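You operate a simulated robot arm through the tools that you are given. There is no shell and no other tool. Be economical: measure what you need, move in short steps, check, and stop when the job is done.

The job below is to be done with a simulated two-armed robot. You get a single attempt, and the scene is never put back.

Task
Hold the grey pan, slide its slat within a centimetre of the buns, then rack it.
Fine: one hand steadies the pan's lug while the other slides the brown slat; seat the pan in pocket TWO and slide the rack home.

Only the result counts: the job must be done as asked and must still hold three seconds after the hand-in. Knocking over, shifting, dropping, spilling or breaking anything else fails it.

Robot
Two 7-joint arms with two-finger parallel grippers on one trunk, on a base that drives. Base frame: it is fixed to the floor where the robot stands at the start and does not move with it; the origin is under the middle of the robot, x ahead of it, y to its left, z up. Lengths are in m, angles in degrees, forces in N, time in s.
The left shoulder is at the start at [0.07, 0.163, 1.17], the right one opposite. With the tool pointing down near the work surface each hand reaches from about 0.4 to 0.88 m from the robot's upright axis, wherever it stands, measured 20 degrees to its own side. Places, roughly: black round knob [1.3, 0.1, 0.9]; black-topped bolt [0.9, 0, 0.9]; blue lever [1.5, 1, 0.9]; brown slat [0.5, 0.2, 0.9]; grey rack [1.1, -0.1, 0.6]; pocket marked TWO [1.2, 0, 0.6]; red lever [1.1, 0.1, 0.9]; yellow lever [1.4, 0.6, 1]; yellow slider [2.1, 1.2, 0.8]. Payload 3.43 kg a hand.
The tool frame of a hand sits at the grasp point between the pads (the TCP): z along the fingers, y along the line on which they close. The tips reach 0.034 m beyond it. The gripper opens to 0.128 m. The fingers are 0.024 m wide and 0.012 m thick; the gripper's body (0.048 by 0.13 m) begins 0.096 m behind the TCP.
Orientation is that of the tool frame in the base frame, as a unit quaternion [x, y, z, w]. With the fingers straight down and closing along the base's y, the tool's x points along the base's -x, its y along +y and its z along -z.

Tools
- The arms move only by the tool move_arm. It takes "left_rows", "right_rows" or both (then of equal length, played together; a hand with none holds still); each is text: rows parted by semicolons, each of 6 numbers parted by spaces: the shift along the tool's x, y, z in m, then the turn, a rotation vector about the tool's x, y, z in degrees. In form: tx ty tz ax ay az; .... A call has 1 to 20 rows; each row shifts and turns the commanded pose from where the row before left it, along the tool's axes as they then stand. "left_gripper" and "right_gripper" are, for a hand that has rows, the opening, from 0 (shut) to 1 (fully open), set as the call begins (left out, the last holds). A row lasts 0.2 s, in which the tool goes at most 0.05 m and 8.6 degrees; a call with a longer step from one row to the next is refused whole, and so is a gripper value outside its range. Where a pose cannot be reached the arm comes as near as it can. A force on the tool above 40 N (or 10 N above the force at the start of the call, whichever is more), or a blocked arm, ends the call early, and 0.2 s more pass. The fingers move at their own pace (about 0.153 m/s each) and stop on an object; they squeeze with about 36 N. The grip force told is the motor's: it shows also when the fingers shut on nothing. Time passes only in rows, and 0.2 s behind the last, so rows that do not move let the fingers close. The reply holds the time, the measured pose of the TCP, the force on the tool along the base axes, the opening and the grip force, in the units named above and with some noise, with the torque about the TCP (base axes, N m) and any sound that the robot's microphone picked up, and new pictures: "views" is both (left out), scene, wrist or none (wrist: the cameras of the hands that moved).
- Cameras (640 x 400 px; columns grow to the right, rows downward): "scene" is now at [0.1379, 0.0029, 1.3986]; the picture's right is [0.03, -1.00, 0.00], its down [-0.58, -0.01, -0.82] and it looks along [0.82, 0.02, -0.58] (base axes); focal length 248 px, centre (320, 200). "left" rides on the left gripper at [0.076, 0.011, -0.16] in its tool frame; the picture's right is [-0.15, 0.99, 0.00], its down [-0.88, -0.13, -0.46] and it looks along [-0.45, -0.07, 0.89] (tool axes); focal length 234 px, centre (320, 200). "right" rides on the right gripper at [0.076, -0.011, -0.16] in its tool frame; the picture's right is [0.15, 0.99, 0.00], its down [-0.88, 0.13, -0.46] and it looks along [-0.45, 0.07, 0.89] (tool axes); focal length 234 px, centre (320, 200). There is no depth. A picture from a camera that has moved, and an enlarged one, comes with that camera's place and axes in the base frame and with its lens.
- slide_trunk(by): slides the trunk up (or, below 0, down) by that many m; the arms and the scene camera ride with it, the base frame stays. It gives what a move gives, with no picture.
- steer(legs): drives the robot by 1 to 6 legs, each [ahead, left, turn to the left] in m, m and degrees, along the robot's own axes; the way and the turn of a leg run together, so that a leg with both is an arc; at most 1.5 m and 180 degrees a leg. The arms and the cameras ride along, it lands a little off, and it stops where it bumps. It gives what a move gives, and a new picture of the scene camera.
- aim_head(pan, tilt): turns the head with the scene camera to pan (to the left, within 86 degrees either way) and tilt (down, from -29 to 69), counted from straight ahead of the robot. It gives what a move gives, and a new picture of the scene camera.
- inspect(camera, box): a new picture of the part [left, top, right, bottom] of that camera's present view, enlarged. It takes no simulated time.
- job_done(): hands the job in; it is judged then, once.

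Work in short steps. Places have to be worked out from the pictures, the camera data and where the tool is seen: move nearer, look again, correct. Check each grasp and each placing, and mend what went wrong. You have 120 turns and 260 pictures in all, those below and enlarged ones among them. Open the grippers and draw the arms clear of the work before you hand the job in, unless the task says otherwise.

The tools are called after "Emit:" as name(argument=value, ...) on one line, values as JSON. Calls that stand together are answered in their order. move_arm: Moves the arms, as the interface text tells. Its arguments: {"type":"object","properties":{"left_rows":{"type":"string"},"left_gripper":{"type":"number"},"right_rows":{"type":"string"},"right_gripper":{"type":"number"},"views":{"type":"string","enum":["both","scene","wrist","none"]}},"required":[]} The other tools are called the same way: slide_trunk (by) slides the trunk up or down; steer (legs) drives the base; aim_head (pan, tilt) turns the head that bears the scene camera; inspect (camera, box) takes an enlarged picture of a part of a camera's view; job_done () hands the job in.

At the start:

```text
time_s: 0.0
left_eef_pos: [0.6574, 0.2922, 1.2399]
left_orientation: [0.0, 1.0, 0.0, -0.001]
left_ft_force: [0.0, -0.5, -0.1]
left_wrist_torque: [0.01, -0.02, 0.01]
left_opening: 0.128
left_finger_force: 0.1
right_eef_pos: [0.4674, -0.228, 1.2254]
right_orientation: [0.0, 1.0, 0.001, 0.001]
right_ft_force: [-0.5, -0.4, 0.5]
right_wrist_torque: [0.01, 0.02, 0.0]
right_opening: 0.1279
right_finger_force: 0.1
trunk travel left (down, up): [-0.65, 0.29]
robot x, y, heading: [0.0017, 0.0022, 0.2]
head pan, tilt: [1.5, 35.3]
```

scene: 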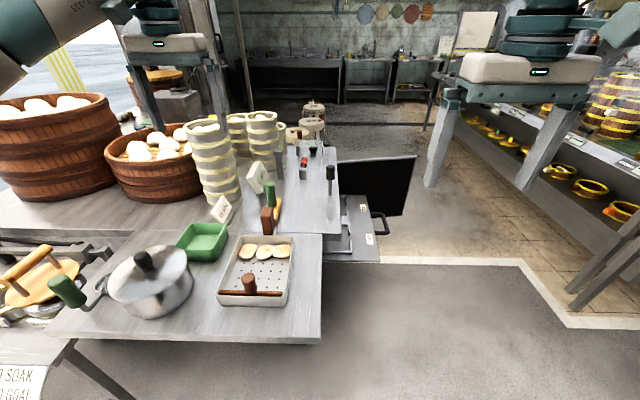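
right: 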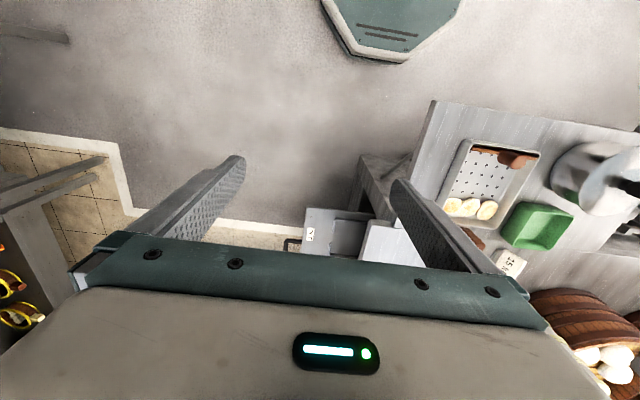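
left: 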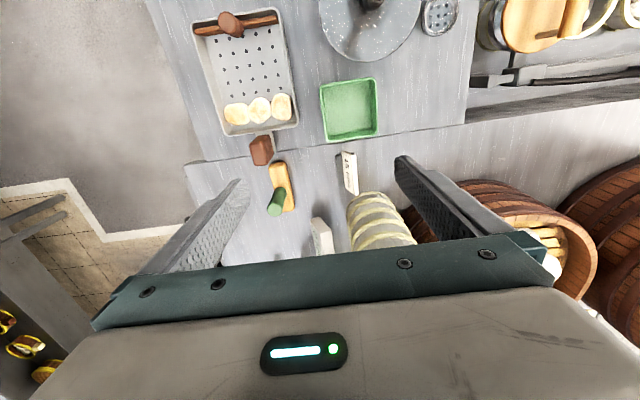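

I look closer at the pan and at the rack before moving.

Emit:
inspect(camera="scene", box=[180, 160, 340, 320])

Emit:
inspect(camera="scene", box=[240, 130, 420, 270])

Emit:
inspect(camera="left", box=[160, 0, 400, 240])

```text
2.50 times, centred on (260, 240) of scene
camera zoom: at [0.1379, 0.0029, 1.3986], right [0.03, -1.0, 0.0], down [-0.58, -0.01, -0.82], along [0.82, 0.02, -0.58], focal length 619 px, centre (470, 100)
```

zoom: 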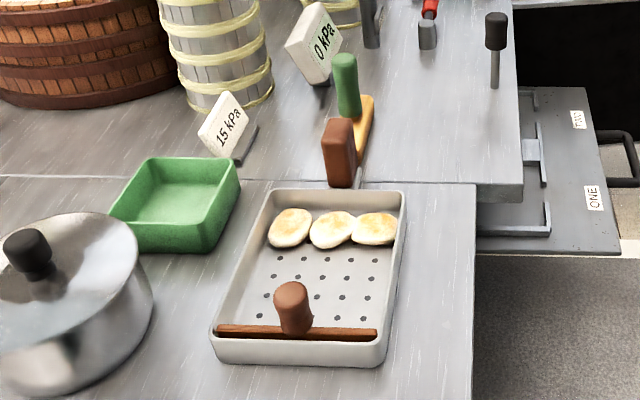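

```text
2.86 times, centred on (330, 200) of scene
camera zoom: at [0.1379, 0.0029, 1.3986], right [0.03, -1.0, 0.0], down [-0.58, -0.01, -0.82], along [0.82, 0.02, -0.58], focal length 708 px, centre (291, 200)
```

zoom: 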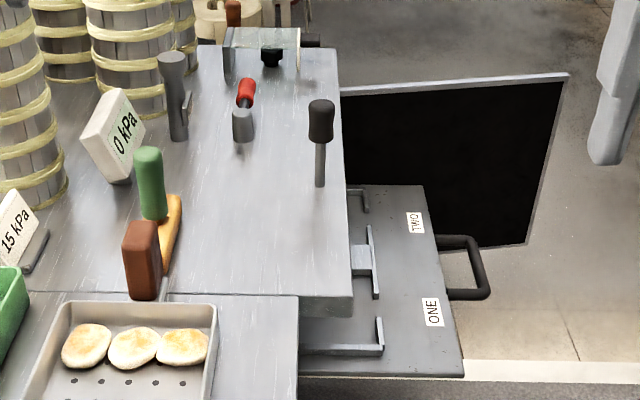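

```text
1.67 times, centred on (280, 120) of left
camera zoom: at [0.5818, 0.3049, 1.4003], right [0.15, 0.99, 0.0], down [0.88, -0.13, 0.46], along [0.45, -0.07, -0.89], focal length 390 px, centre (387, 333)
```

zoom: 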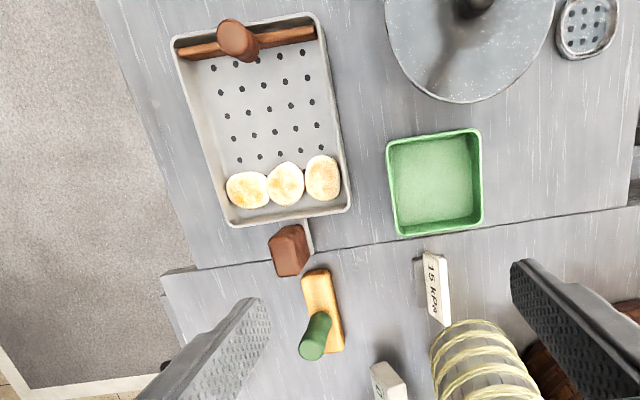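

The pan spans about x 0.46–0.66, y 0.09–0.25 with its rim at z 0.90. Its lug is at the far end and the slat's knob at the near end. The rack sits low and to the right, so I drive aside to look at it before handling anything.

Emit:
steer(legs=[[0, -0.75, 0], [0.45, 0, 0], [0, 0, 45]])

```text
time_s: 8.4
left_eef_pos: [0.7114, -0.0794, 1.24]
left_orientation: [-0.383, 0.924, 0.0, 0.0]
left_ft_force: [0.2, 0.0, 0.0]
left_wrist_torque: [0.0, 0.0, 0.0]
left_opening: 0.1281
left_finger_force: 0.0
right_eef_pos: [0.9448, -0.5809, 1.2247]
right_orientation: [-0.381, 0.925, 0.002, 0.001]
right_ft_force: [-0.7, -0.5, 0.0]
right_wrist_torque: [0.0, 0.02, 0.01]
right_opening: 0.1281
right_finger_force: 0.1
trunk travel left (down, up): [-0.65, 0.29]
robot x, y, heading: [0.4555, -0.7506, 44.8]
head pan, tilt: [1.5, 35.3]
camera scene: at [0.5472, -0.6503, 1.3986], right [0.72, -0.69, 0.0], down [-0.4, -0.42, -0.82], along [0.56, 0.59, -0.58], focal length 248 px, centre (320, 200)
```

scene: 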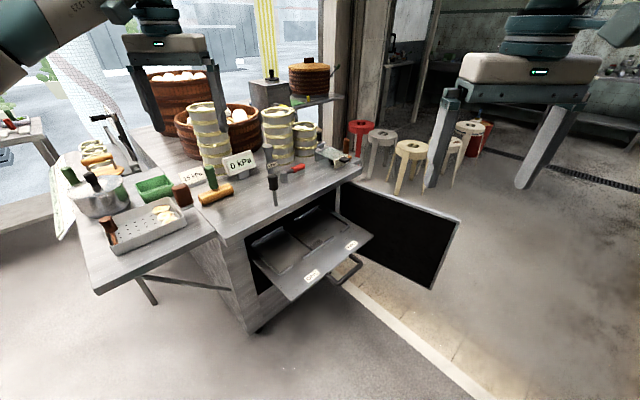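

Emit:
inspect(camera="scene", box=[210, 180, 390, 310])

Emit:
inspect(camera="scene", box=[80, 140, 250, 260])

Emit:
inspect(camera="scene", box=[220, 120, 370, 220])

```text
3.08 times, centred on (300, 245) of scene
camera zoom: at [0.5472, -0.6503, 1.3986], right [0.72, -0.69, 0.0], down [-0.4, -0.42, -0.82], along [0.56, 0.59, -0.58], focal length 762 px, centre (382, 62)
```

zoom: 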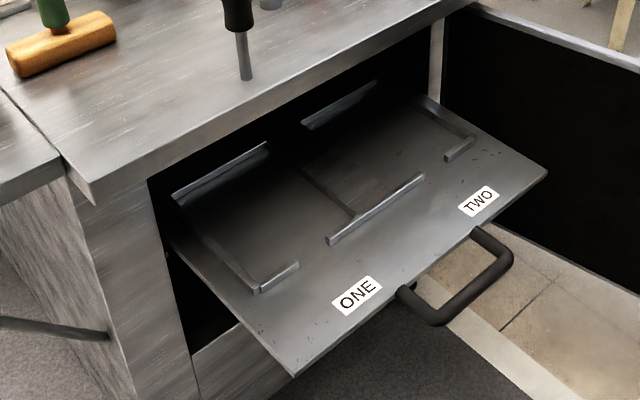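

```text
3.33 times, centred on (165, 200) of scene
camera zoom: at [0.5472, -0.6503, 1.3986], right [0.72, -0.69, 0.0], down [-0.4, -0.42, -0.82], along [0.56, 0.59, -0.58], focal length 826 px, centre (837, 200)
```

zoom: 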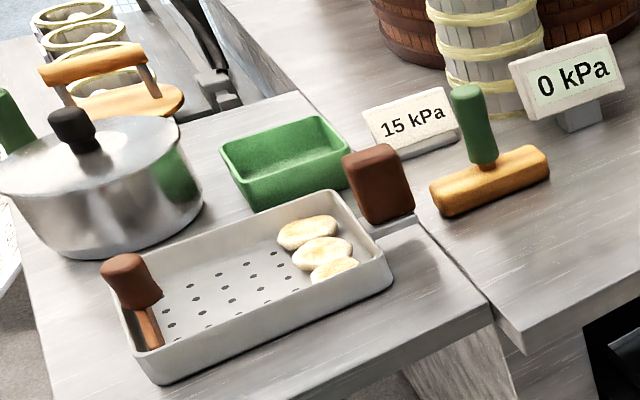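

```text
4.00 times, centred on (295, 170) of scene
camera zoom: at [0.5472, -0.6503, 1.3986], right [0.72, -0.69, 0.0], down [-0.4, -0.42, -0.82], along [0.56, 0.59, -0.58], focal length 991 px, centre (420, 320)
```

zoom: 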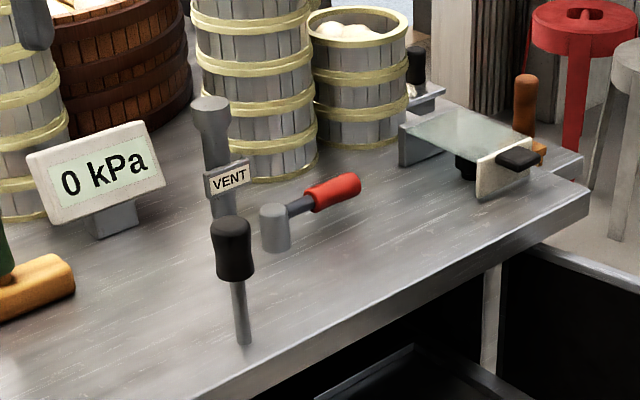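

The rack plate is at about z 0.626. Pocket TWO is centred near (1.165, −0.005), with a front gap for the lug, so the lug must face −y. I will work facing +y from the right side of the counters, with the right hand on the lug and the left hand on the slat.

Emit:
steer(legs=[[0, 0, 45], [0.2, -0.12, 0]])

Emit:
aim_head(pan=0, tilt=45)

```text
time_s: 12.2
left_eef_pos: [0.2876, 0.1123, 1.2411]
left_orientation: [-0.704, 0.711, 0.0, 0.0]
left_ft_force: [0.7, 1.2, 0.0]
left_wrist_torque: [-0.02, 0.01, 0.01]
left_opening: 0.1276
left_finger_force: 0.1
right_eef_pos: [0.806, -0.0831, 1.2263]
right_orientation: [-0.703, 0.711, 0.001, 0.0]
right_ft_force: [0.0, -0.5, 0.5]
right_wrist_torque: [0.04, -0.01, -0.01]
right_opening: 0.1279
right_finger_force: 0.0
trunk travel left (down, up): [-0.65, 0.29]
robot x, y, heading: [0.572, -0.55, 89.3]
head pan, tilt: [1.5, 35.3]
camera scene: at [0.5721, -0.4104, 1.3987], right [1.0, 0.01, 0.0], down [0.01, -0.58, -0.82], along [-0.01, 0.82, -0.58], focal length 248 px, centre (320, 200)
```

scene: 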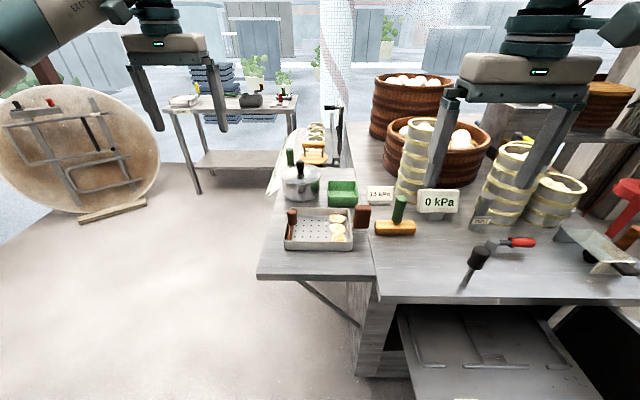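

```text
time_s: 12.9
left_eef_pos: [0.2884, 0.1117, 1.2403]
left_orientation: [-0.704, 0.71, 0.001, 0.001]
left_ft_force: [0.9, 0.3, -0.6]
left_wrist_torque: [0.02, -0.01, 0.0]
left_opening: 0.128
left_finger_force: 0.1
right_eef_pos: [0.8078, -0.0816, 1.2259]
right_orientation: [-0.703, 0.711, 0.001, 0.0]
right_ft_force: [0.8, 1.3, -0.5]
right_wrist_torque: [-0.03, -0.01, -0.02]
right_opening: 0.1279
right_finger_force: 0.1
trunk travel left (down, up): [-0.65, 0.29]
robot x, y, heading: [0.5747, -0.5483, 89.7]
head pan, tilt: [0.0, 45.0]
camera scene: at [0.575, -0.4158, 1.3842], right [1.0, -0.01, 0.0], down [-0.01, -0.71, -0.71], along [0.01, 0.71, -0.71], focal length 248 px, centre (320, 200)
```

scene: 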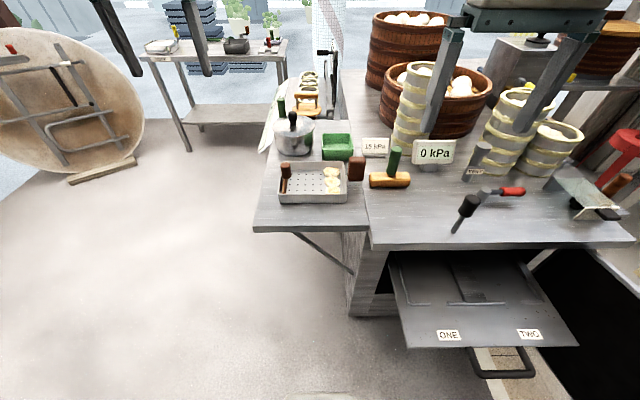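

Emit:
inspect(camera="scene", box=[260, 130, 420, 230])

Emit:
inspect(camera="scene", box=[370, 230, 600, 380])

Emit:
inspect(camera="right", box=[0, 0, 640, 400])

```text
4.00 times, centred on (340, 180) of scene
camera zoom: at [0.575, -0.4158, 1.3842], right [1.0, -0.01, 0.0], down [-0.01, -0.71, -0.71], along [0.01, 0.71, -0.71], focal length 991 px, centre (240, 280)
```

zoom: 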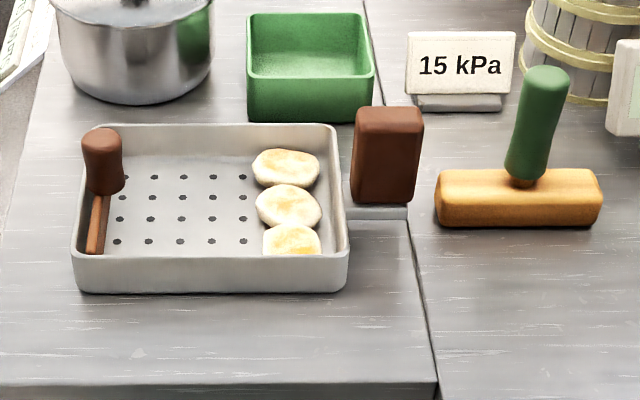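

```text
2.67 times, centred on (485, 305) of scene
camera zoom: at [0.575, -0.4158, 1.3842], right [1.0, -0.01, 0.0], down [-0.01, -0.71, -0.71], along [0.01, 0.71, -0.71], focal length 660 px, centre (-120, -80)
```

zoom: 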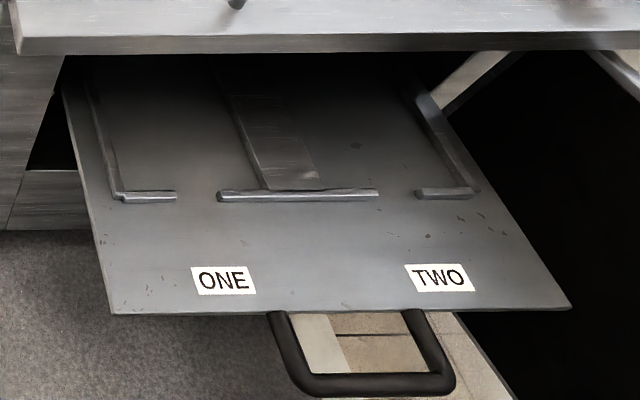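

```text
1.00 times, centred on (320, 200) of right (not enlarged: the box is as wide or as high as the picture)
camera zoom: at [0.8178, -0.1583, 1.3847], right [-0.99, -0.13, 0.0], down [-0.12, 0.88, 0.46], along [-0.06, 0.45, -0.89], focal length 234 px, centre (320, 200)
```

zoom: 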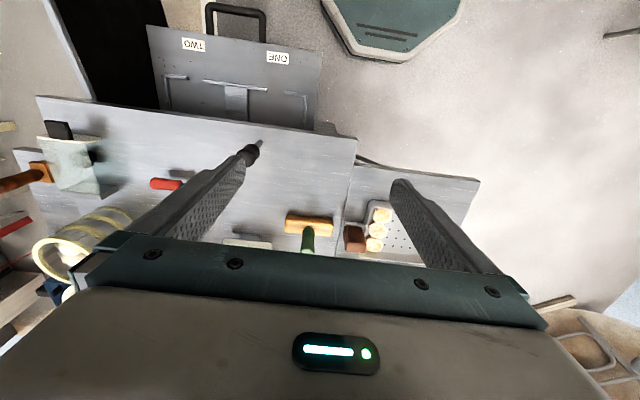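

The lug is about x 0.673–0.72, y 0.15–0.19, z 0.90–0.96, and the slat's knob is near (0.484, 0.17, 0.93). I bring the right hand above the lug and turn the left hand's closing line to y.

Emit:
move_arm(right_rows="-0.0227 0.0104 0.012 0 0 0;-0.0227 0.0104 0.012 0 0 0;-0.0227 0.0104 0.012 0 0 0;-0.0227 0.0104 0.012 0 0 0;-0.0227 0.0104 0.012 0 0 0;-0.0227 0.0104 0.012 0 0 0;-0.0227 0.0104 0.012 0 0 0;-0.0227 0.0104 0.012 0 0 0;-0.0227 0.0104 0.012 0 0 0;-0.0227 0.0104 0.012 0 0 0;-0.0227 0.0104 0.012 0 0 0", left_rows="0 0 0 0 0 8.2;0 0 0 0 0 8.2;0 0 0 0 0 8.2;0 0 0 0 0 8.2;0 0 0 0 0 8.2;0 0 0 0 0 8.2;0 0 0 0 0 8.2;0 0 0 0 0 8.2;0 0 0 0 0 8.2;0 0 0 0 0 8.2;0 0 0 0 0 8", right_gripper=0.7, left_gripper=0.6)

```text
time_s: 15.3
left_eef_pos: [0.4392, -0.1153, 1.1692]
left_orientation: [0.005, 1.0, 0.001, 0.0]
left_ft_force: [-1.0, -0.3, 0.3]
left_wrist_torque: [-0.06, -0.01, 0.04]
left_opening: 0.0771
left_finger_force: 0.1
left hand out of reach, approached as far as the arm can: row 5, 6, 7, 8, 9, 10, 11
right_eef_pos: [0.7554, 0.0557, 1.1462]
right_orientation: [-0.703, 0.712, 0.003, -0.001]
right_ft_force: [1.0, -0.2, -0.4]
right_wrist_torque: [0.02, 0.01, 0.01]
right_opening: 0.0897
right_finger_force: 0.1
right hand out of reach, approached as far as the arm can: row 6, 7, 8, 9, 10, 11
trunk travel left (down, up): [-0.65, 0.29]
robot x, y, heading: [0.5691, -0.5501, 89.3]
head pan, tilt: [0.0, 45.0]
camera scene: at [0.5756, -0.4163, 1.3843], right [1.0, -0.01, 0.0], down [-0.01, -0.71, -0.71], along [0.01, 0.71, -0.71], focal length 248 px, centre (320, 200)
camera right: at [0.7661, -0.0209, 1.3049], right [-0.99, -0.13, 0.0], down [-0.12, 0.88, 0.46], along [-0.07, 0.45, -0.89], focal length 234 px, centre (320, 200)
camera left: at [0.3637, -0.1015, 1.329], right [0.16, 0.99, 0.0], down [0.88, -0.14, 0.46], along [0.45, -0.07, -0.89], focal length 234 px, centre (320, 200)
```

scene: 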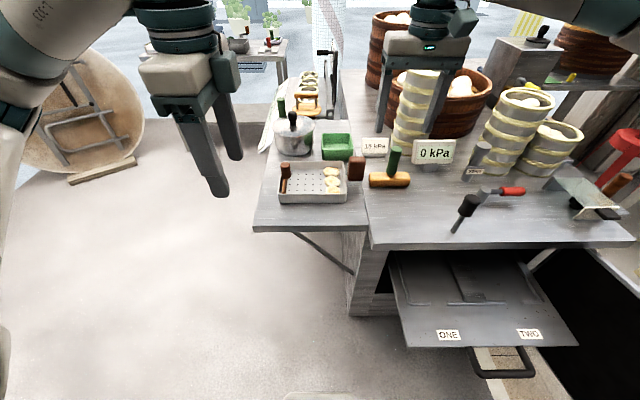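
right: 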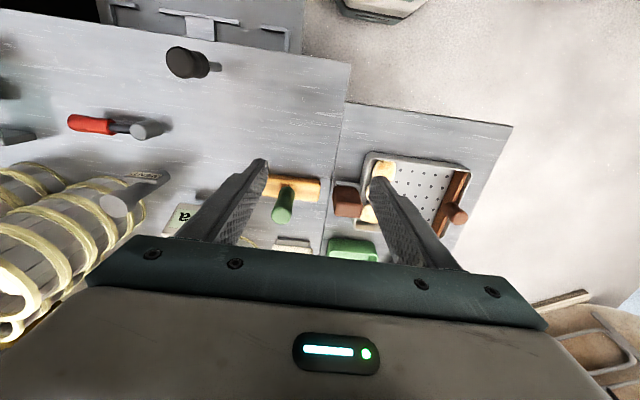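
left: 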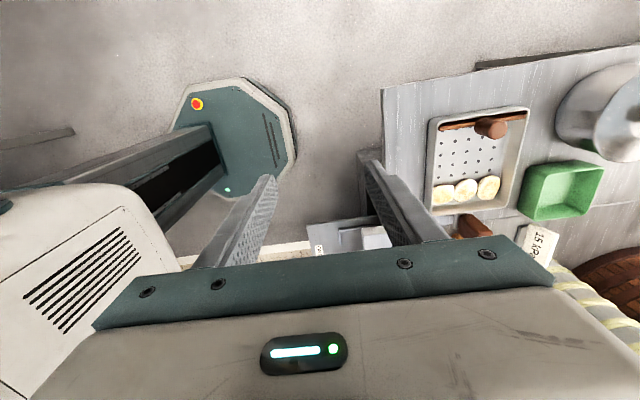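

Both hands ran short of reach, so I move the base closer.

Emit:
steer(legs=[[0.13, 0, 0]])

```text
time_s: 16.6
left_eef_pos: [0.4398, 0.0121, 1.1698]
left_orientation: [0.005, 1.0, 0.001, 0.0]
left_ft_force: [0.6, 0.3, -0.6]
left_wrist_torque: [-0.02, -0.01, 0.01]
left_opening: 0.0766
left_finger_force: 0.0
right_eef_pos: [0.756, 0.1843, 1.1466]
right_orientation: [-0.702, 0.712, 0.003, 0.001]
right_ft_force: [0.7, 1.0, 0.2]
right_wrist_torque: [0.0, -0.02, 0.03]
right_opening: 0.0894
right_finger_force: 0.2
trunk travel left (down, up): [-0.65, 0.29]
robot x, y, heading: [0.5766, -0.4202, 89.2]
head pan, tilt: [0.0, 45.0]
camera scene: at [0.5761, -0.2893, 1.3844], right [1.0, -0.01, 0.0], down [-0.01, -0.71, -0.71], along [0.01, 0.71, -0.71], focal length 248 px, centre (320, 200)
```

scene: 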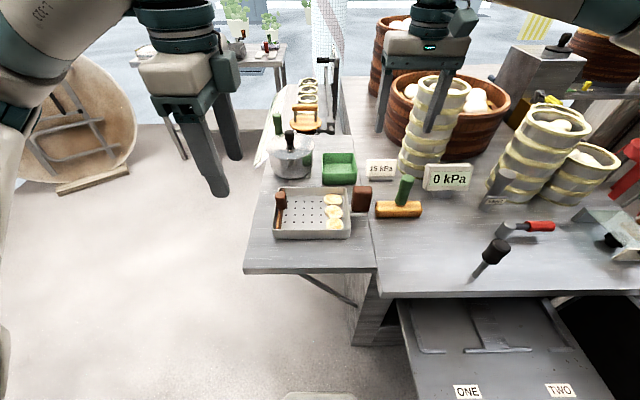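

Emit:
move_arm(right_rows="0.004 0.0148 0.025 0 0 0;0.004 0.0148 0.025 0 0 0;0.004 0.0148 0.025 0 0 0;0.004 0.0148 0.025 0 0 0", left_rows="-0.0025 0.036 0.025 0 0 0;-0.0025 0.036 0.025 0 0 0;-0.0025 0.036 0.025 0 0 0;-0.0025 0.036 0.025 0 0 0")

```text
time_s: 17.6
left_eef_pos: [0.4979, 0.0488, 1.0657]
left_orientation: [0.002, 1.0, 0.001, -0.001]
left_ft_force: [0.2, 1.0, 0.5]
left_wrist_torque: [0.0, 0.02, -0.02]
left_opening: 0.0767
left_finger_force: 0.0
left hand out of reach, approached as far as the arm can: row 1, 2, 3, 4
right_eef_pos: [0.7284, 0.1502, 1.049]
right_orientation: [-0.702, 0.712, 0.005, -0.001]
right_ft_force: [1.3, 0.2, -0.2]
right_wrist_torque: [-0.05, 0.02, 0.01]
right_opening: 0.0898
right_finger_force: 0.0
right hand out of reach, approached as far as the arm can: row 1, 2, 3, 4
trunk travel left (down, up): [-0.65, 0.29]
robot x, y, heading: [0.5745, -0.4236, 89.3]
head pan, tilt: [0.0, 45.0]
camera scene: at [0.5768, -0.2878, 1.3843], right [1.0, -0.01, 0.0], down [-0.01, -0.71, -0.71], along [0.01, 0.71, -0.71], focal length 248 px, centre (320, 200)
camera right: at [0.7398, 0.0731, 1.2072], right [-0.99, -0.13, 0.01], down [-0.12, 0.88, 0.46], along [-0.07, 0.46, -0.89], focal length 234 px, centre (320, 200)
camera left: at [0.4224, 0.0613, 1.2251], right [0.15, 0.99, 0.0], down [0.88, -0.14, 0.46], along [0.45, -0.07, -0.89], focal length 234 px, centre (320, 200)
```

scene: 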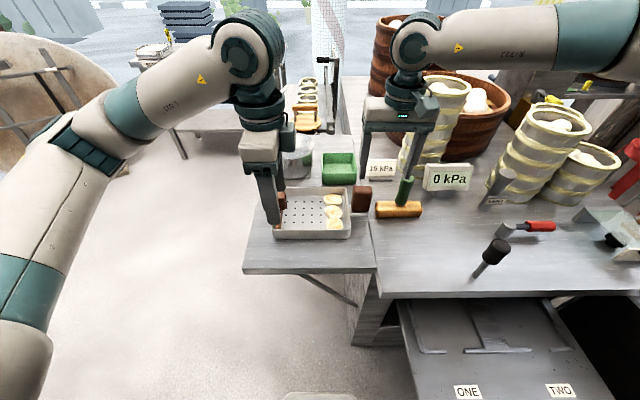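
right: 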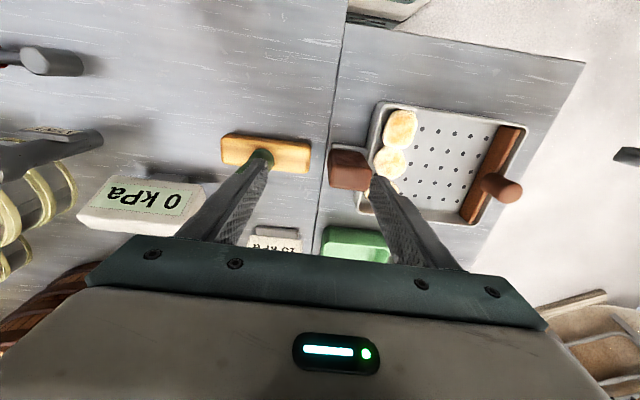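
left: 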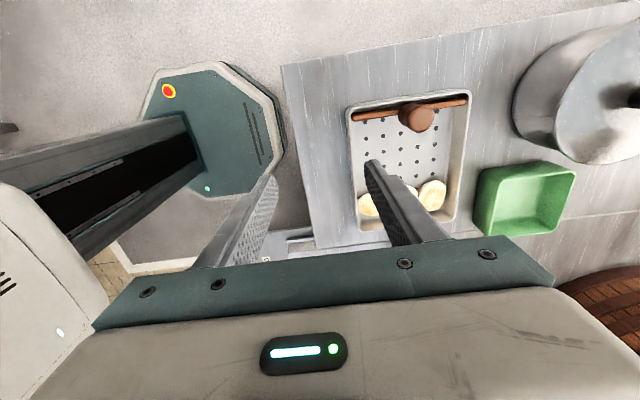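

I draw both hands back toward the robot, lower the trunk for better reach, then go forward again.

Emit:
move_arm(right_rows="0.04 0 0 0 0 0;0.04 0 0 0 0 0;0.04 0 0 0 0 0", left_rows="0 -0.03 0 0 0 0;0 -0.03 0 0 0 0;0 -0.03 0 0 0 0", views="none")

Emit:
slide_trunk(by=-0.1)

```text
time_s: 18.4
left_eef_pos: [0.4971, -0.0464, 1.0665]
left_orientation: [0.005, 1.0, 0.001, 0.0]
left_ft_force: [0.3, 0.0, 0.1]
left_wrist_torque: [0.04, 0.01, 0.02]
left_opening: 0.0769
left_finger_force: 0.1
right_eef_pos: [0.7263, 0.0288, 1.0498]
right_orientation: [-0.702, 0.712, 0.004, 0.0]
right_ft_force: [1.0, -0.8, -0.1]
right_wrist_torque: [0.04, -0.01, -0.02]
right_opening: 0.0898
right_finger_force: 0.1
trunk travel left (down, up): [-0.65, 0.29]
robot x, y, heading: [0.5755, -0.4245, 89.4]
head pan, tilt: [0.0, 45.0]
```

```text
time_s: 19.8
left_eef_pos: [0.4966, -0.0448, 0.9653]
left_orientation: [0.003, 1.0, 0.001, 0.0]
left_ft_force: [-0.5, -1.1, -0.4]
left_wrist_torque: [0.05, 0.02, 0.05]
left_opening: 0.0769
left_finger_force: 0.0
right_eef_pos: [0.7246, 0.0306, 0.949]
right_orientation: [-0.703, 0.711, 0.004, 0.0]
right_ft_force: [0.0, 0.6, -0.8]
right_wrist_torque: [0.0, 0.02, -0.02]
right_opening: 0.0895
right_finger_force: 0.0
trunk travel left (down, up): [-0.55, 0.39]
robot x, y, heading: [0.5735, -0.4155, 89.2]
head pan, tilt: [0.0, 45.0]
```

Emit:
move_arm(right_rows="0 0.014 -0.04 0 0 0;-0.035 0.014 -0.03 0 0 0;-0.035 0 0 0 0 0", left_rows="0 0 -0.04 0 0 0;0 0.035 -0.03 0 0 0;0 0.035 0 0 0 0")

```text
time_s: 20.6
left_eef_pos: [0.4985, 0.026, 1.0343]
left_orientation: [0.006, 1.0, 0.001, 0.001]
left_ft_force: [-0.6, 0.0, -1.0]
left_wrist_torque: [0.04, -0.02, 0.01]
left_opening: 0.0768
left_finger_force: 0.1
right_eef_pos: [0.7051, 0.0796, 1.0255]
right_orientation: [-0.703, 0.712, 0.003, 0.001]
right_ft_force: [0.3, -0.1, 0.3]
right_wrist_torque: [0.07, -0.05, -0.02]
right_opening: 0.0893
right_finger_force: 0.1
right hand out of reach, approached as far as the arm can: row 3
trunk travel left (down, up): [-0.55, 0.39]
robot x, y, heading: [0.5769, -0.4192, 89.1]
head pan, tilt: [0.0, 45.0]
camera scene: at [0.5765, -0.289, 1.2844], right [1.0, -0.01, 0.0], down [-0.01, -0.71, -0.71], along [0.01, 0.71, -0.71], focal length 248 px, centre (320, 200)
camera right: at [0.7165, 0.0024, 1.1842], right [-0.99, -0.13, 0.0], down [-0.12, 0.88, 0.46], along [-0.06, 0.46, -0.89], focal length 234 px, centre (320, 200)
camera left: at [0.4219, 0.04, 1.1951], right [0.16, 0.99, 0.0], down [0.88, -0.14, 0.46], along [0.45, -0.07, -0.89], focal length 234 px, centre (320, 200)
```

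scene: 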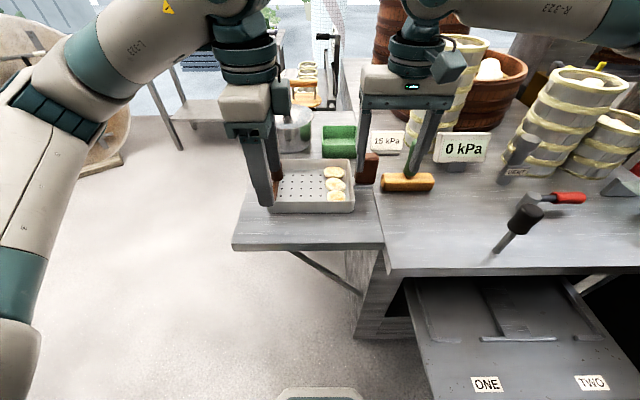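
right: 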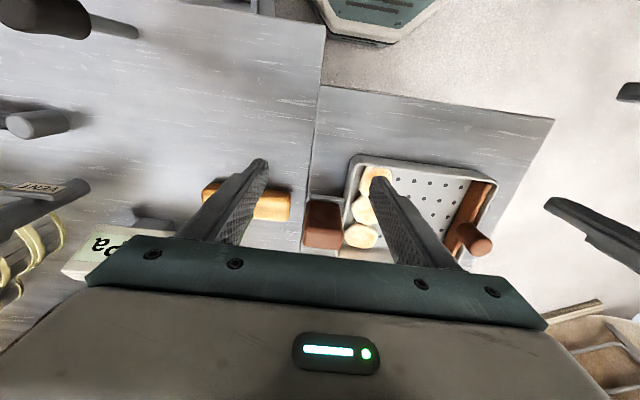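
left: 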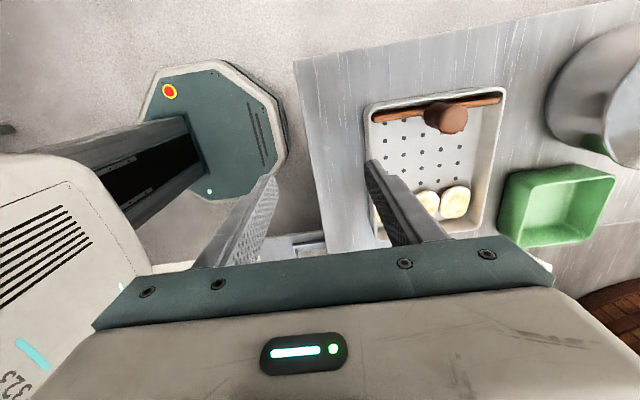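

Emit:
move_arm(right_rows="-0.03 0 0 0 0 0;-0.03 0.003 0 0 0 0;-0.028 0.004 0 0 0 0", left_rows="0 0.04 0 0 0 0;0.006 0.04 0 0 0 0;0.006 0.04 0 0 0 0")

```text
time_s: 21.4
left_eef_pos: [0.511, 0.0512, 1.0276]
left_orientation: [0.003, 1.0, 0.001, 0.0]
left_ft_force: [0.4, -0.2, 0.3]
left_wrist_torque: [-0.02, 0.0, -0.02]
left_opening: 0.0769
left_finger_force: 0.0
left hand out of reach, approached as far as the arm can: row 1, 2, 3
right_eef_pos: [0.7135, 0.1062, 1.0314]
right_orientation: [-0.703, 0.712, 0.003, 0.0]
right_ft_force: [0.3, 0.5, 0.7]
right_wrist_torque: [0.01, 0.01, -0.02]
right_opening: 0.0896
right_finger_force: 0.0
right hand out of reach, approached as far as the arm can: row 1, 2, 3
trunk travel left (down, up): [-0.55, 0.39]
robot x, y, heading: [0.5748, -0.4232, 89.2]
head pan, tilt: [0.0, 45.0]
camera scene: at [0.5764, -0.2875, 1.2841], right [1.0, -0.01, 0.0], down [-0.01, -0.71, -0.71], along [0.01, 0.71, -0.71], focal length 248 px, centre (320, 200)
camera right: at [0.7242, 0.0306, 1.1903], right [-0.99, -0.13, 0.0], down [-0.12, 0.88, 0.46], along [-0.06, 0.45, -0.89], focal length 234 px, centre (320, 200)
camera left: at [0.4363, 0.0643, 1.1876], right [0.15, 0.99, 0.0], down [0.88, -0.14, 0.46], along [0.45, -0.07, -0.89], focal length 234 px, centre (320, 200)
```

scene: 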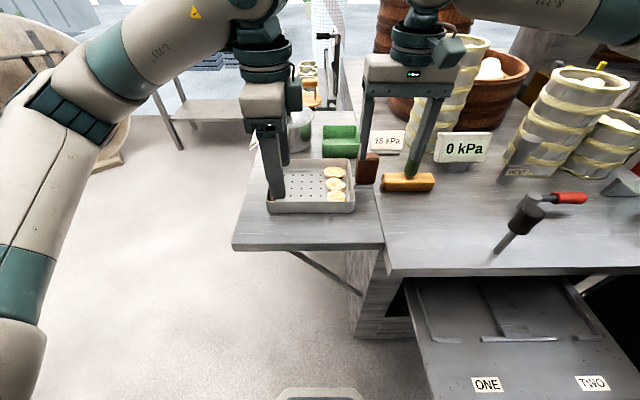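
right: 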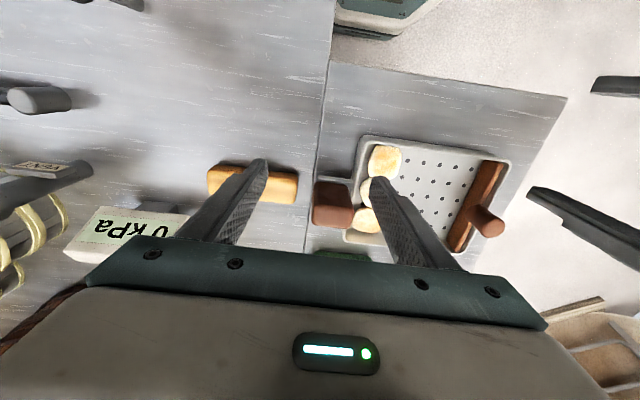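
left: 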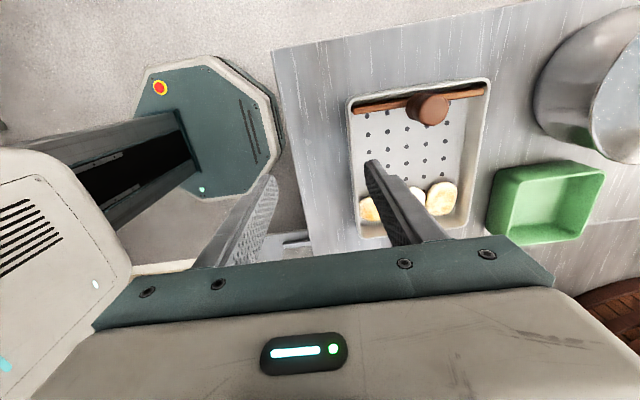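

Reach is limited by how the wrists' yaw relates to the arm direction. A robot heading of about 50° suits both hands better, so I raise the trunk, back off, turn and come in diagonally.

Emit:
slide_trunk(by=0.12)

Emit:
steer(legs=[[-0.3, 0, 0], [0, 0, -39], [0, 0.6, 0]])

```text
time_s: 22.9
left_eef_pos: [0.5119, 0.0505, 1.1469]
left_orientation: [0.004, 1.0, 0.001, 0.0]
left_ft_force: [-0.2, 0.0, 0.0]
left_wrist_torque: [-0.02, 0.02, 0.01]
left_opening: 0.0767
left_finger_force: 0.1
right_eef_pos: [0.712, 0.1067, 1.1523]
right_orientation: [-0.702, 0.712, 0.003, -0.001]
right_ft_force: [0.0, -0.4, 0.3]
right_wrist_torque: [-0.01, 0.05, 0.02]
right_opening: 0.0896
right_finger_force: 0.2
trunk travel left (down, up): [-0.67, 0.27]
robot x, y, heading: [0.5734, -0.4206, 89.3]
head pan, tilt: [0.0, 45.0]
```

```text
time_s: 29.7
left_eef_pos: [0.3626, 0.0709, 1.1474]
left_orientation: [0.342, 0.94, 0.001, 0.0]
left_ft_force: [-0.2, -0.8, 0.1]
left_wrist_torque: [0.0, 0.0, -0.01]
left_opening: 0.0768
left_finger_force: 0.0
right_eef_pos: [0.5548, -0.0128, 1.151]
right_orientation: [-0.42, 0.908, 0.003, 0.0]
right_ft_force: [0.4, -0.2, -0.6]
right_wrist_torque: [-0.01, 0.0, 0.0]
right_opening: 0.0896
right_finger_force: 0.0
trunk travel left (down, up): [-0.67, 0.27]
robot x, y, heading: [0.1086, -0.3293, 49.7]
head pan, tilt: [0.0, 45.0]
camera scene: at [0.1964, -0.2307, 1.4043], right [0.76, -0.65, 0.0], down [-0.46, -0.54, -0.71], along [0.46, 0.54, -0.71], focal length 248 px, centre (320, 200)
```

scene: 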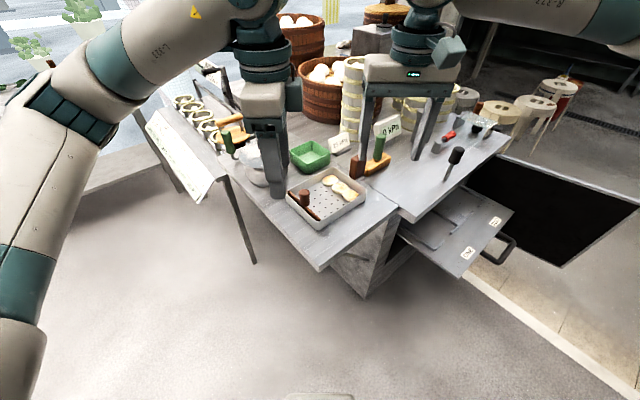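

Emit:
move_arm(right_rows="0 0 0 0 0 -8.1;0 0 0 0 0 -8.1;0 0 0 0 0 -8.1;0 0 0 0 0 -8.1;0 0 0 0 0 -8", left_rows="0 0 0 0 0 -8;0 0 0 0 0 -8;0 0 0 0 0 -8;0 0 0 0 0 -8;0 0 0 0 0 -8", views="none")

Emit:
steer(legs=[[0.1, 0, 0.3]])

```text
time_s: 30.9
left_eef_pos: [0.3627, 0.0716, 1.1484]
left_orientation: [-0.001, 1.0, 0.001, 0.001]
left_ft_force: [-0.3, 0.1, 0.2]
left_wrist_torque: [0.01, 0.0, -0.02]
left_opening: 0.0769
left_finger_force: 0.0
right_eef_pos: [0.5533, -0.0135, 1.1519]
right_orientation: [0.708, -0.706, -0.003, -0.001]
right_ft_force: [0.0, -0.4, -0.4]
right_wrist_torque: [-0.02, 0.02, -0.01]
right_opening: 0.0899
right_finger_force: 0.0
trunk travel left (down, up): [-0.67, 0.27]
robot x, y, heading: [0.1112, -0.331, 49.6]
head pan, tilt: [0.0, 45.0]
```

```text
time_s: 32.1
left_eef_pos: [0.4241, 0.1483, 1.1484]
left_orientation: [-0.003, 1.0, 0.001, 0.001]
left_ft_force: [0.0, 0.0, -0.4]
left_wrist_torque: [-0.02, -0.01, -0.02]
left_opening: 0.0768
left_finger_force: 0.1
right_eef_pos: [0.6156, 0.065, 1.1525]
right_orientation: [0.71, -0.704, -0.002, -0.003]
right_ft_force: [-0.2, -0.2, 0.5]
right_wrist_torque: [-0.02, 0.05, 0.0]
right_opening: 0.0897
right_finger_force: 0.1
trunk travel left (down, up): [-0.67, 0.27]
robot x, y, heading: [0.1753, -0.2567, 50.2]
head pan, tilt: [0.0, 45.0]
camera scene: at [0.2596, -0.1538, 1.4043], right [0.77, -0.64, 0.0], down [-0.45, -0.54, -0.71], along [0.45, 0.54, -0.71], focal length 248 px, centre (320, 200)
```

scene: 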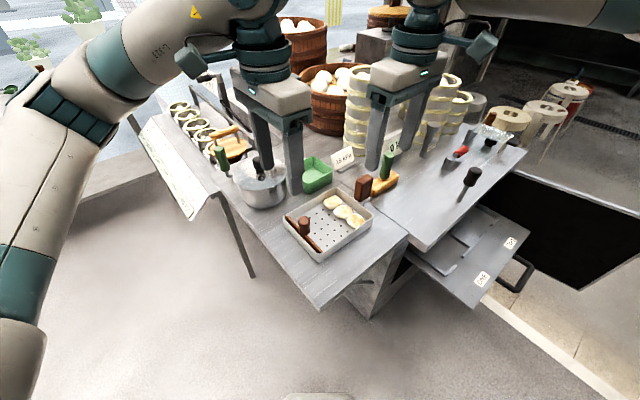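

Emit:
move_arm(right_rows="-0.012 -0.025 0.03 0 0 0;-0.012 -0.025 0.03 0 0 0;-0.012 -0.025 0.03 0 0 0", left_rows="0 0 0.03 0 0 0;0 0.01 0.03 0 0 0;0 0.01 0.02 0 0 0")

```text
time_s: 32.9
left_eef_pos: [0.4252, 0.1704, 1.0679]
left_orientation: [-0.004, 1.0, -0.001, -0.001]
left_ft_force: [0.4, -0.4, -0.4]
left_wrist_torque: [-0.03, 0.02, -0.02]
left_opening: 0.0769
left_finger_force: 0.1
right_eef_pos: [0.691, 0.1019, 1.0628]
right_orientation: [0.71, -0.705, -0.003, -0.002]
right_ft_force: [0.2, -0.7, 0.1]
right_wrist_torque: [0.0, 0.05, -0.01]
right_opening: 0.0894
right_finger_force: 0.0
trunk travel left (down, up): [-0.67, 0.27]
robot x, y, heading: [0.1743, -0.2585, 50.0]
head pan, tilt: [0.0, 45.0]
camera scene: at [0.2607, -0.1527, 1.4042], right [0.77, -0.64, 0.0], down [-0.45, -0.54, -0.71], along [0.45, 0.54, -0.71], focal length 248 px, centre (320, 200)
camera right: at [0.7029, 0.026, 1.2208], right [-0.99, -0.15, 0.0], down [-0.14, 0.88, 0.46], along [-0.07, 0.46, -0.89], focal length 234 px, centre (320, 200)
camera left: at [0.3495, 0.1822, 1.2272], right [0.14, 0.99, 0.0], down [0.88, -0.12, 0.46], along [0.45, -0.06, -0.89], focal length 234 px, centre (320, 200)
```

scene: 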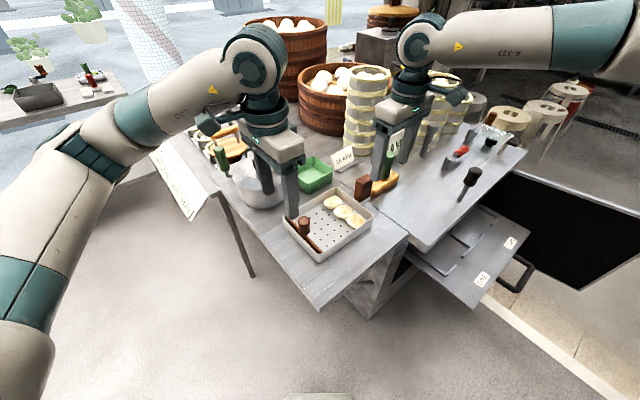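
right: 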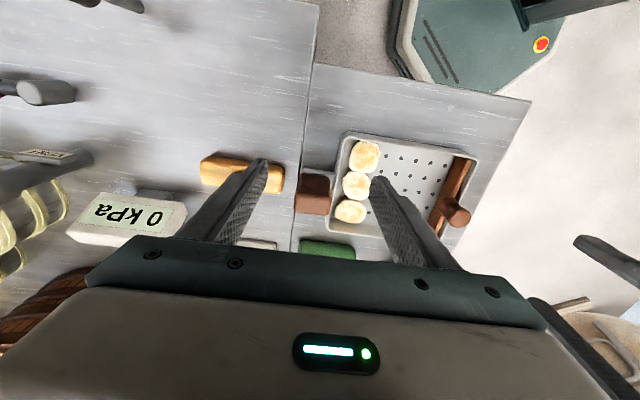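
left: 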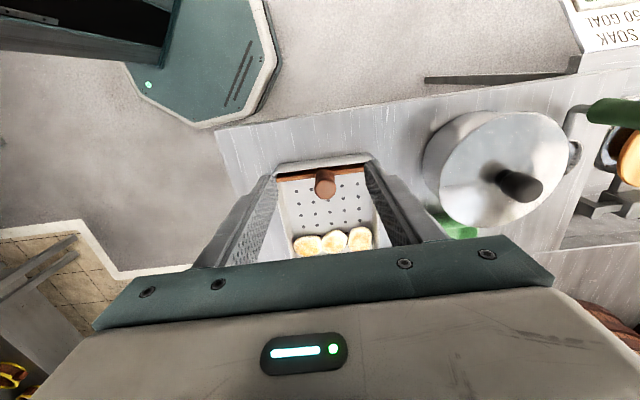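

Both hands now reach well. I take close looks for exact positions.

Emit:
inspect(camera="right", box=[260, 120, 500, 270])

Emit:
inspect(camera="left", box=[230, 130, 430, 265])

Emit:
inspect(camera="scene", box=[265, 150, 425, 270])

```text
2.67 times, centred on (380, 195) of right
camera zoom: at [0.7029, 0.026, 1.2208], right [-0.99, -0.15, 0.0], down [-0.14, 0.88, 0.46], along [-0.07, 0.46, -0.89], focal length 624 px, centre (160, 213)
```

zoom: 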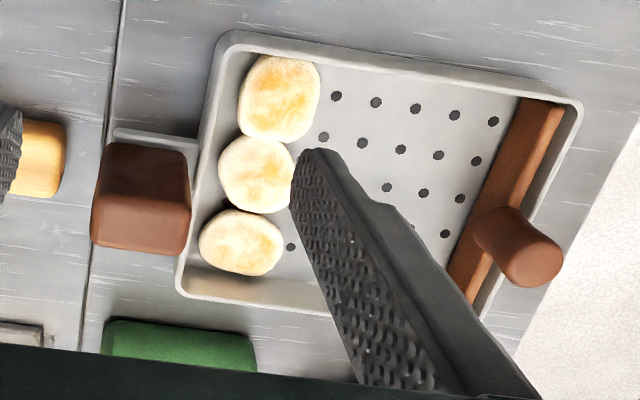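

```text
2.96 times, centred on (330, 198) of left
camera zoom: at [0.3495, 0.1822, 1.2272], right [0.14, 0.99, 0.0], down [0.88, -0.12, 0.46], along [0.45, -0.06, -0.89], focal length 694 px, centre (290, 207)
```

zoom: 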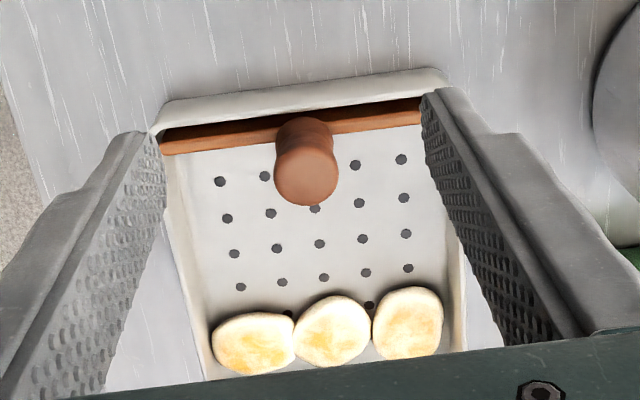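

```text
3.33 times, centred on (345, 210) of scene
camera zoom: at [0.2607, -0.1527, 1.4042], right [0.77, -0.64, 0.0], down [-0.45, -0.54, -0.71], along [0.45, 0.54, -0.71], focal length 826 px, centre (237, 167)
```

zoom: 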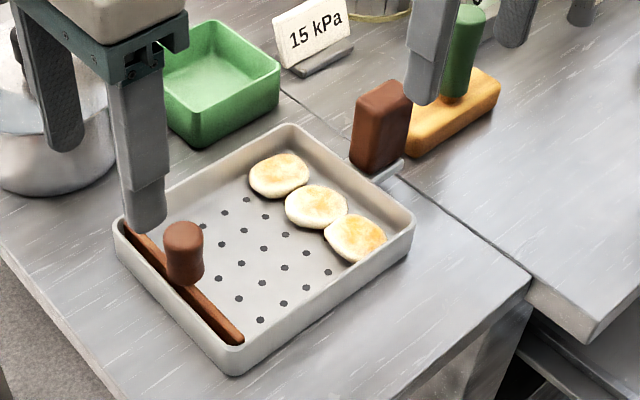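

The lug measures x 0.668–0.713, y 0.157–0.181, with its top near z 0.96. The knob is at (0.484, 0.169) with its top at 0.948. I line both hands up above them.

Emit:
move_arm(right_rows="-0.022 0 0 0 0 0;-0.022 0 0 0 0 0;-0.023 0.001 0 0 0 0;0 0 0.03 0 0 0;0 0 0.03 0 0 0", left_rows="-0.02 0 0 0 0 0;-0.02 0 0 0 0 0;-0.019 0 0 0 0 0;0 0 0.03 0 0 0;0 0 0.03 0 0 0", right_gripper=0.5, left_gripper=0.5)

```text
time_s: 34.1
left_eef_pos: [0.485, 0.1706, 1.008]
left_orientation: [-0.003, 1.0, 0.001, 0.001]
left_ft_force: [1.1, 0.4, 1.1]
left_wrist_torque: [-0.02, -0.01, 0.02]
left_opening: 0.0637
left_finger_force: 0.0
right_eef_pos: [0.7076, 0.098, 1.01]
right_orientation: [0.71, -0.704, -0.003, -0.002]
right_ft_force: [0.1, 0.4, 0.3]
right_wrist_torque: [0.02, -0.01, 0.01]
right_opening: 0.0639
right_finger_force: 0.1
right hand out of reach, approached as far as the arm can: row 1, 2, 3, 4, 5
trunk travel left (down, up): [-0.67, 0.27]
robot x, y, heading: [0.1767, -0.2513, 50.2]
head pan, tilt: [0.0, 45.0]
camera scene: at [0.26, -0.1534, 1.4043], right [0.77, -0.64, 0.0], down [-0.45, -0.54, -0.71], along [0.45, 0.54, -0.71], focal length 248 px, centre (320, 200)
camera right: at [0.7202, 0.0213, 1.1687], right [-0.99, -0.15, 0.0], down [-0.14, 0.88, 0.46], along [-0.07, 0.46, -0.89], focal length 234 px, centre (320, 200)
camera left: at [0.4077, 0.183, 1.1672], right [0.14, 0.99, 0.0], down [0.88, -0.12, 0.46], along [0.45, -0.06, -0.89], focal length 234 px, centre (320, 200)
```

scene: 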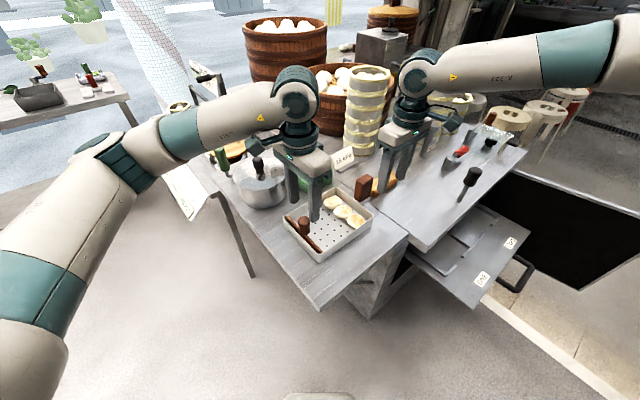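
right: 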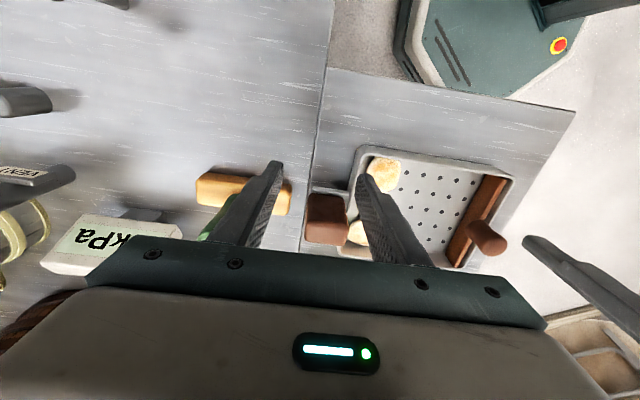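
left: 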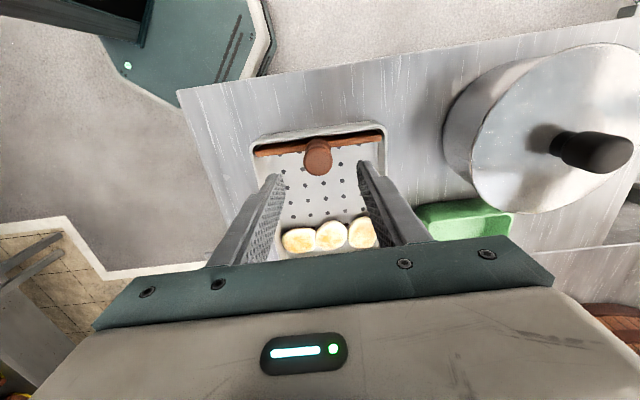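

The limit doesn't depend on hand yaw; it eases when the hand is lower relative to the shoulder. I raise the trunk and retry.

Emit:
slide_trunk(by=0.2)

Emit:
move_arm(right_rows="0 0 0.04 0 0 0;0 0 0.04 0 0 0;0 0 0.04 0 0 0;-0.02 0.003 0.02 0 0 0;-0.025 0.006 0 0 0 0;-0.025 0.008 0 0 0 0", left_rows="0 0 0.04 0 0 0;0 0 0.04 0 0 0;0 0 0.04 0 0 0;0 0 0.04 0 0 0;0 0 0.03 0 0 0;0 0 0.01 0 0 0")

```text
time_s: 36.3
left_eef_pos: [0.4831, 0.1713, 1.2079]
left_orientation: [-0.003, 1.0, 0.001, 0.0]
left_ft_force: [0.0, 0.4, 0.1]
left_wrist_torque: [0.04, -0.02, 0.0]
left_opening: 0.0642
left_finger_force: 0.0
right_eef_pos: [0.7083, 0.0983, 1.2104]
right_orientation: [0.71, -0.704, -0.003, -0.002]
right_ft_force: [0.0, -0.3, -0.4]
right_wrist_torque: [0.01, -0.01, 0.01]
right_opening: 0.064
right_finger_force: 0.0
trunk travel left (down, up): [-0.87, 0.07]
robot x, y, heading: [0.1716, -0.2544, 50.3]
head pan, tilt: [0.0, 45.0]
```

```text
time_s: 37.7
left_eef_pos: [0.4834, 0.1708, 1.008]
left_orientation: [-0.003, 1.0, 0.001, 0.0]
left_ft_force: [0.4, -0.3, -0.6]
left_wrist_torque: [0.0, -0.01, 0.03]
left_opening: 0.0641
left_finger_force: 0.2
right_eef_pos: [0.7162, 0.0676, 1.1246]
right_orientation: [0.71, -0.704, -0.004, -0.003]
right_ft_force: [0.6, -0.4, -0.4]
right_wrist_torque: [0.01, 0.0, -0.01]
right_opening: 0.0642
right_finger_force: 0.2
right hand out of reach, approached as far as the arm can: row 1, 2, 3, 4, 5, 6
trunk travel left (down, up): [-0.87, 0.07]
robot x, y, heading: [0.1721, -0.2589, 50.2]
head pan, tilt: [0.0, 45.0]
camera scene: at [0.2596, -0.1538, 1.6043], right [0.77, -0.64, 0.0], down [-0.45, -0.54, -0.71], along [0.45, 0.54, -0.71], focal length 248 px, centre (320, 200)
camera right: at [0.7285, -0.0103, 1.283], right [-0.99, -0.15, 0.0], down [-0.14, 0.88, 0.46], along [-0.07, 0.46, -0.89], focal length 234 px, centre (320, 200)
camera left: at [0.4073, 0.1828, 1.167], right [0.14, 0.99, 0.0], down [0.88, -0.12, 0.46], along [0.45, -0.06, -0.89], focal length 234 px, centre (320, 200)
```

scene: 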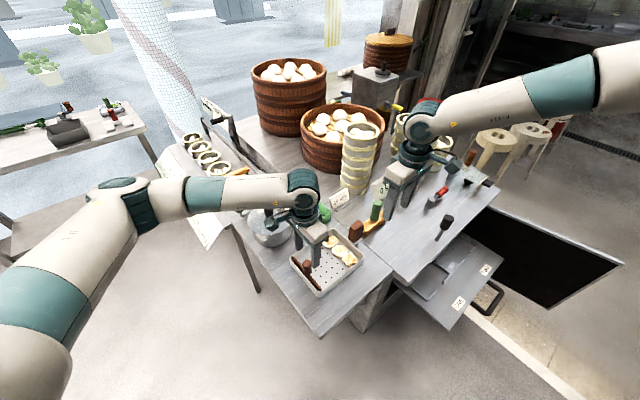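
right: 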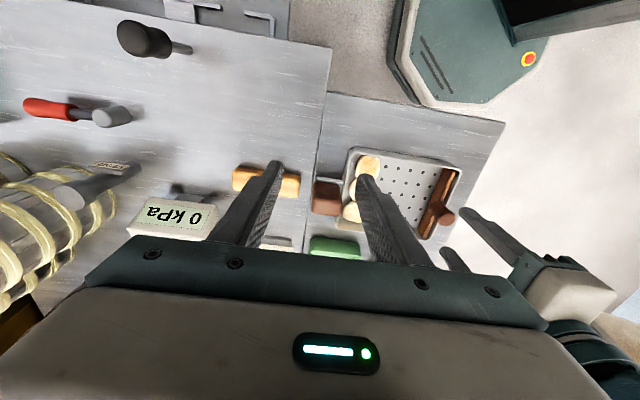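
left: 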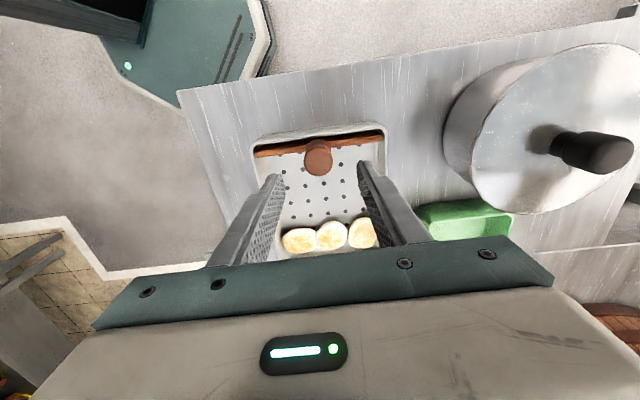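

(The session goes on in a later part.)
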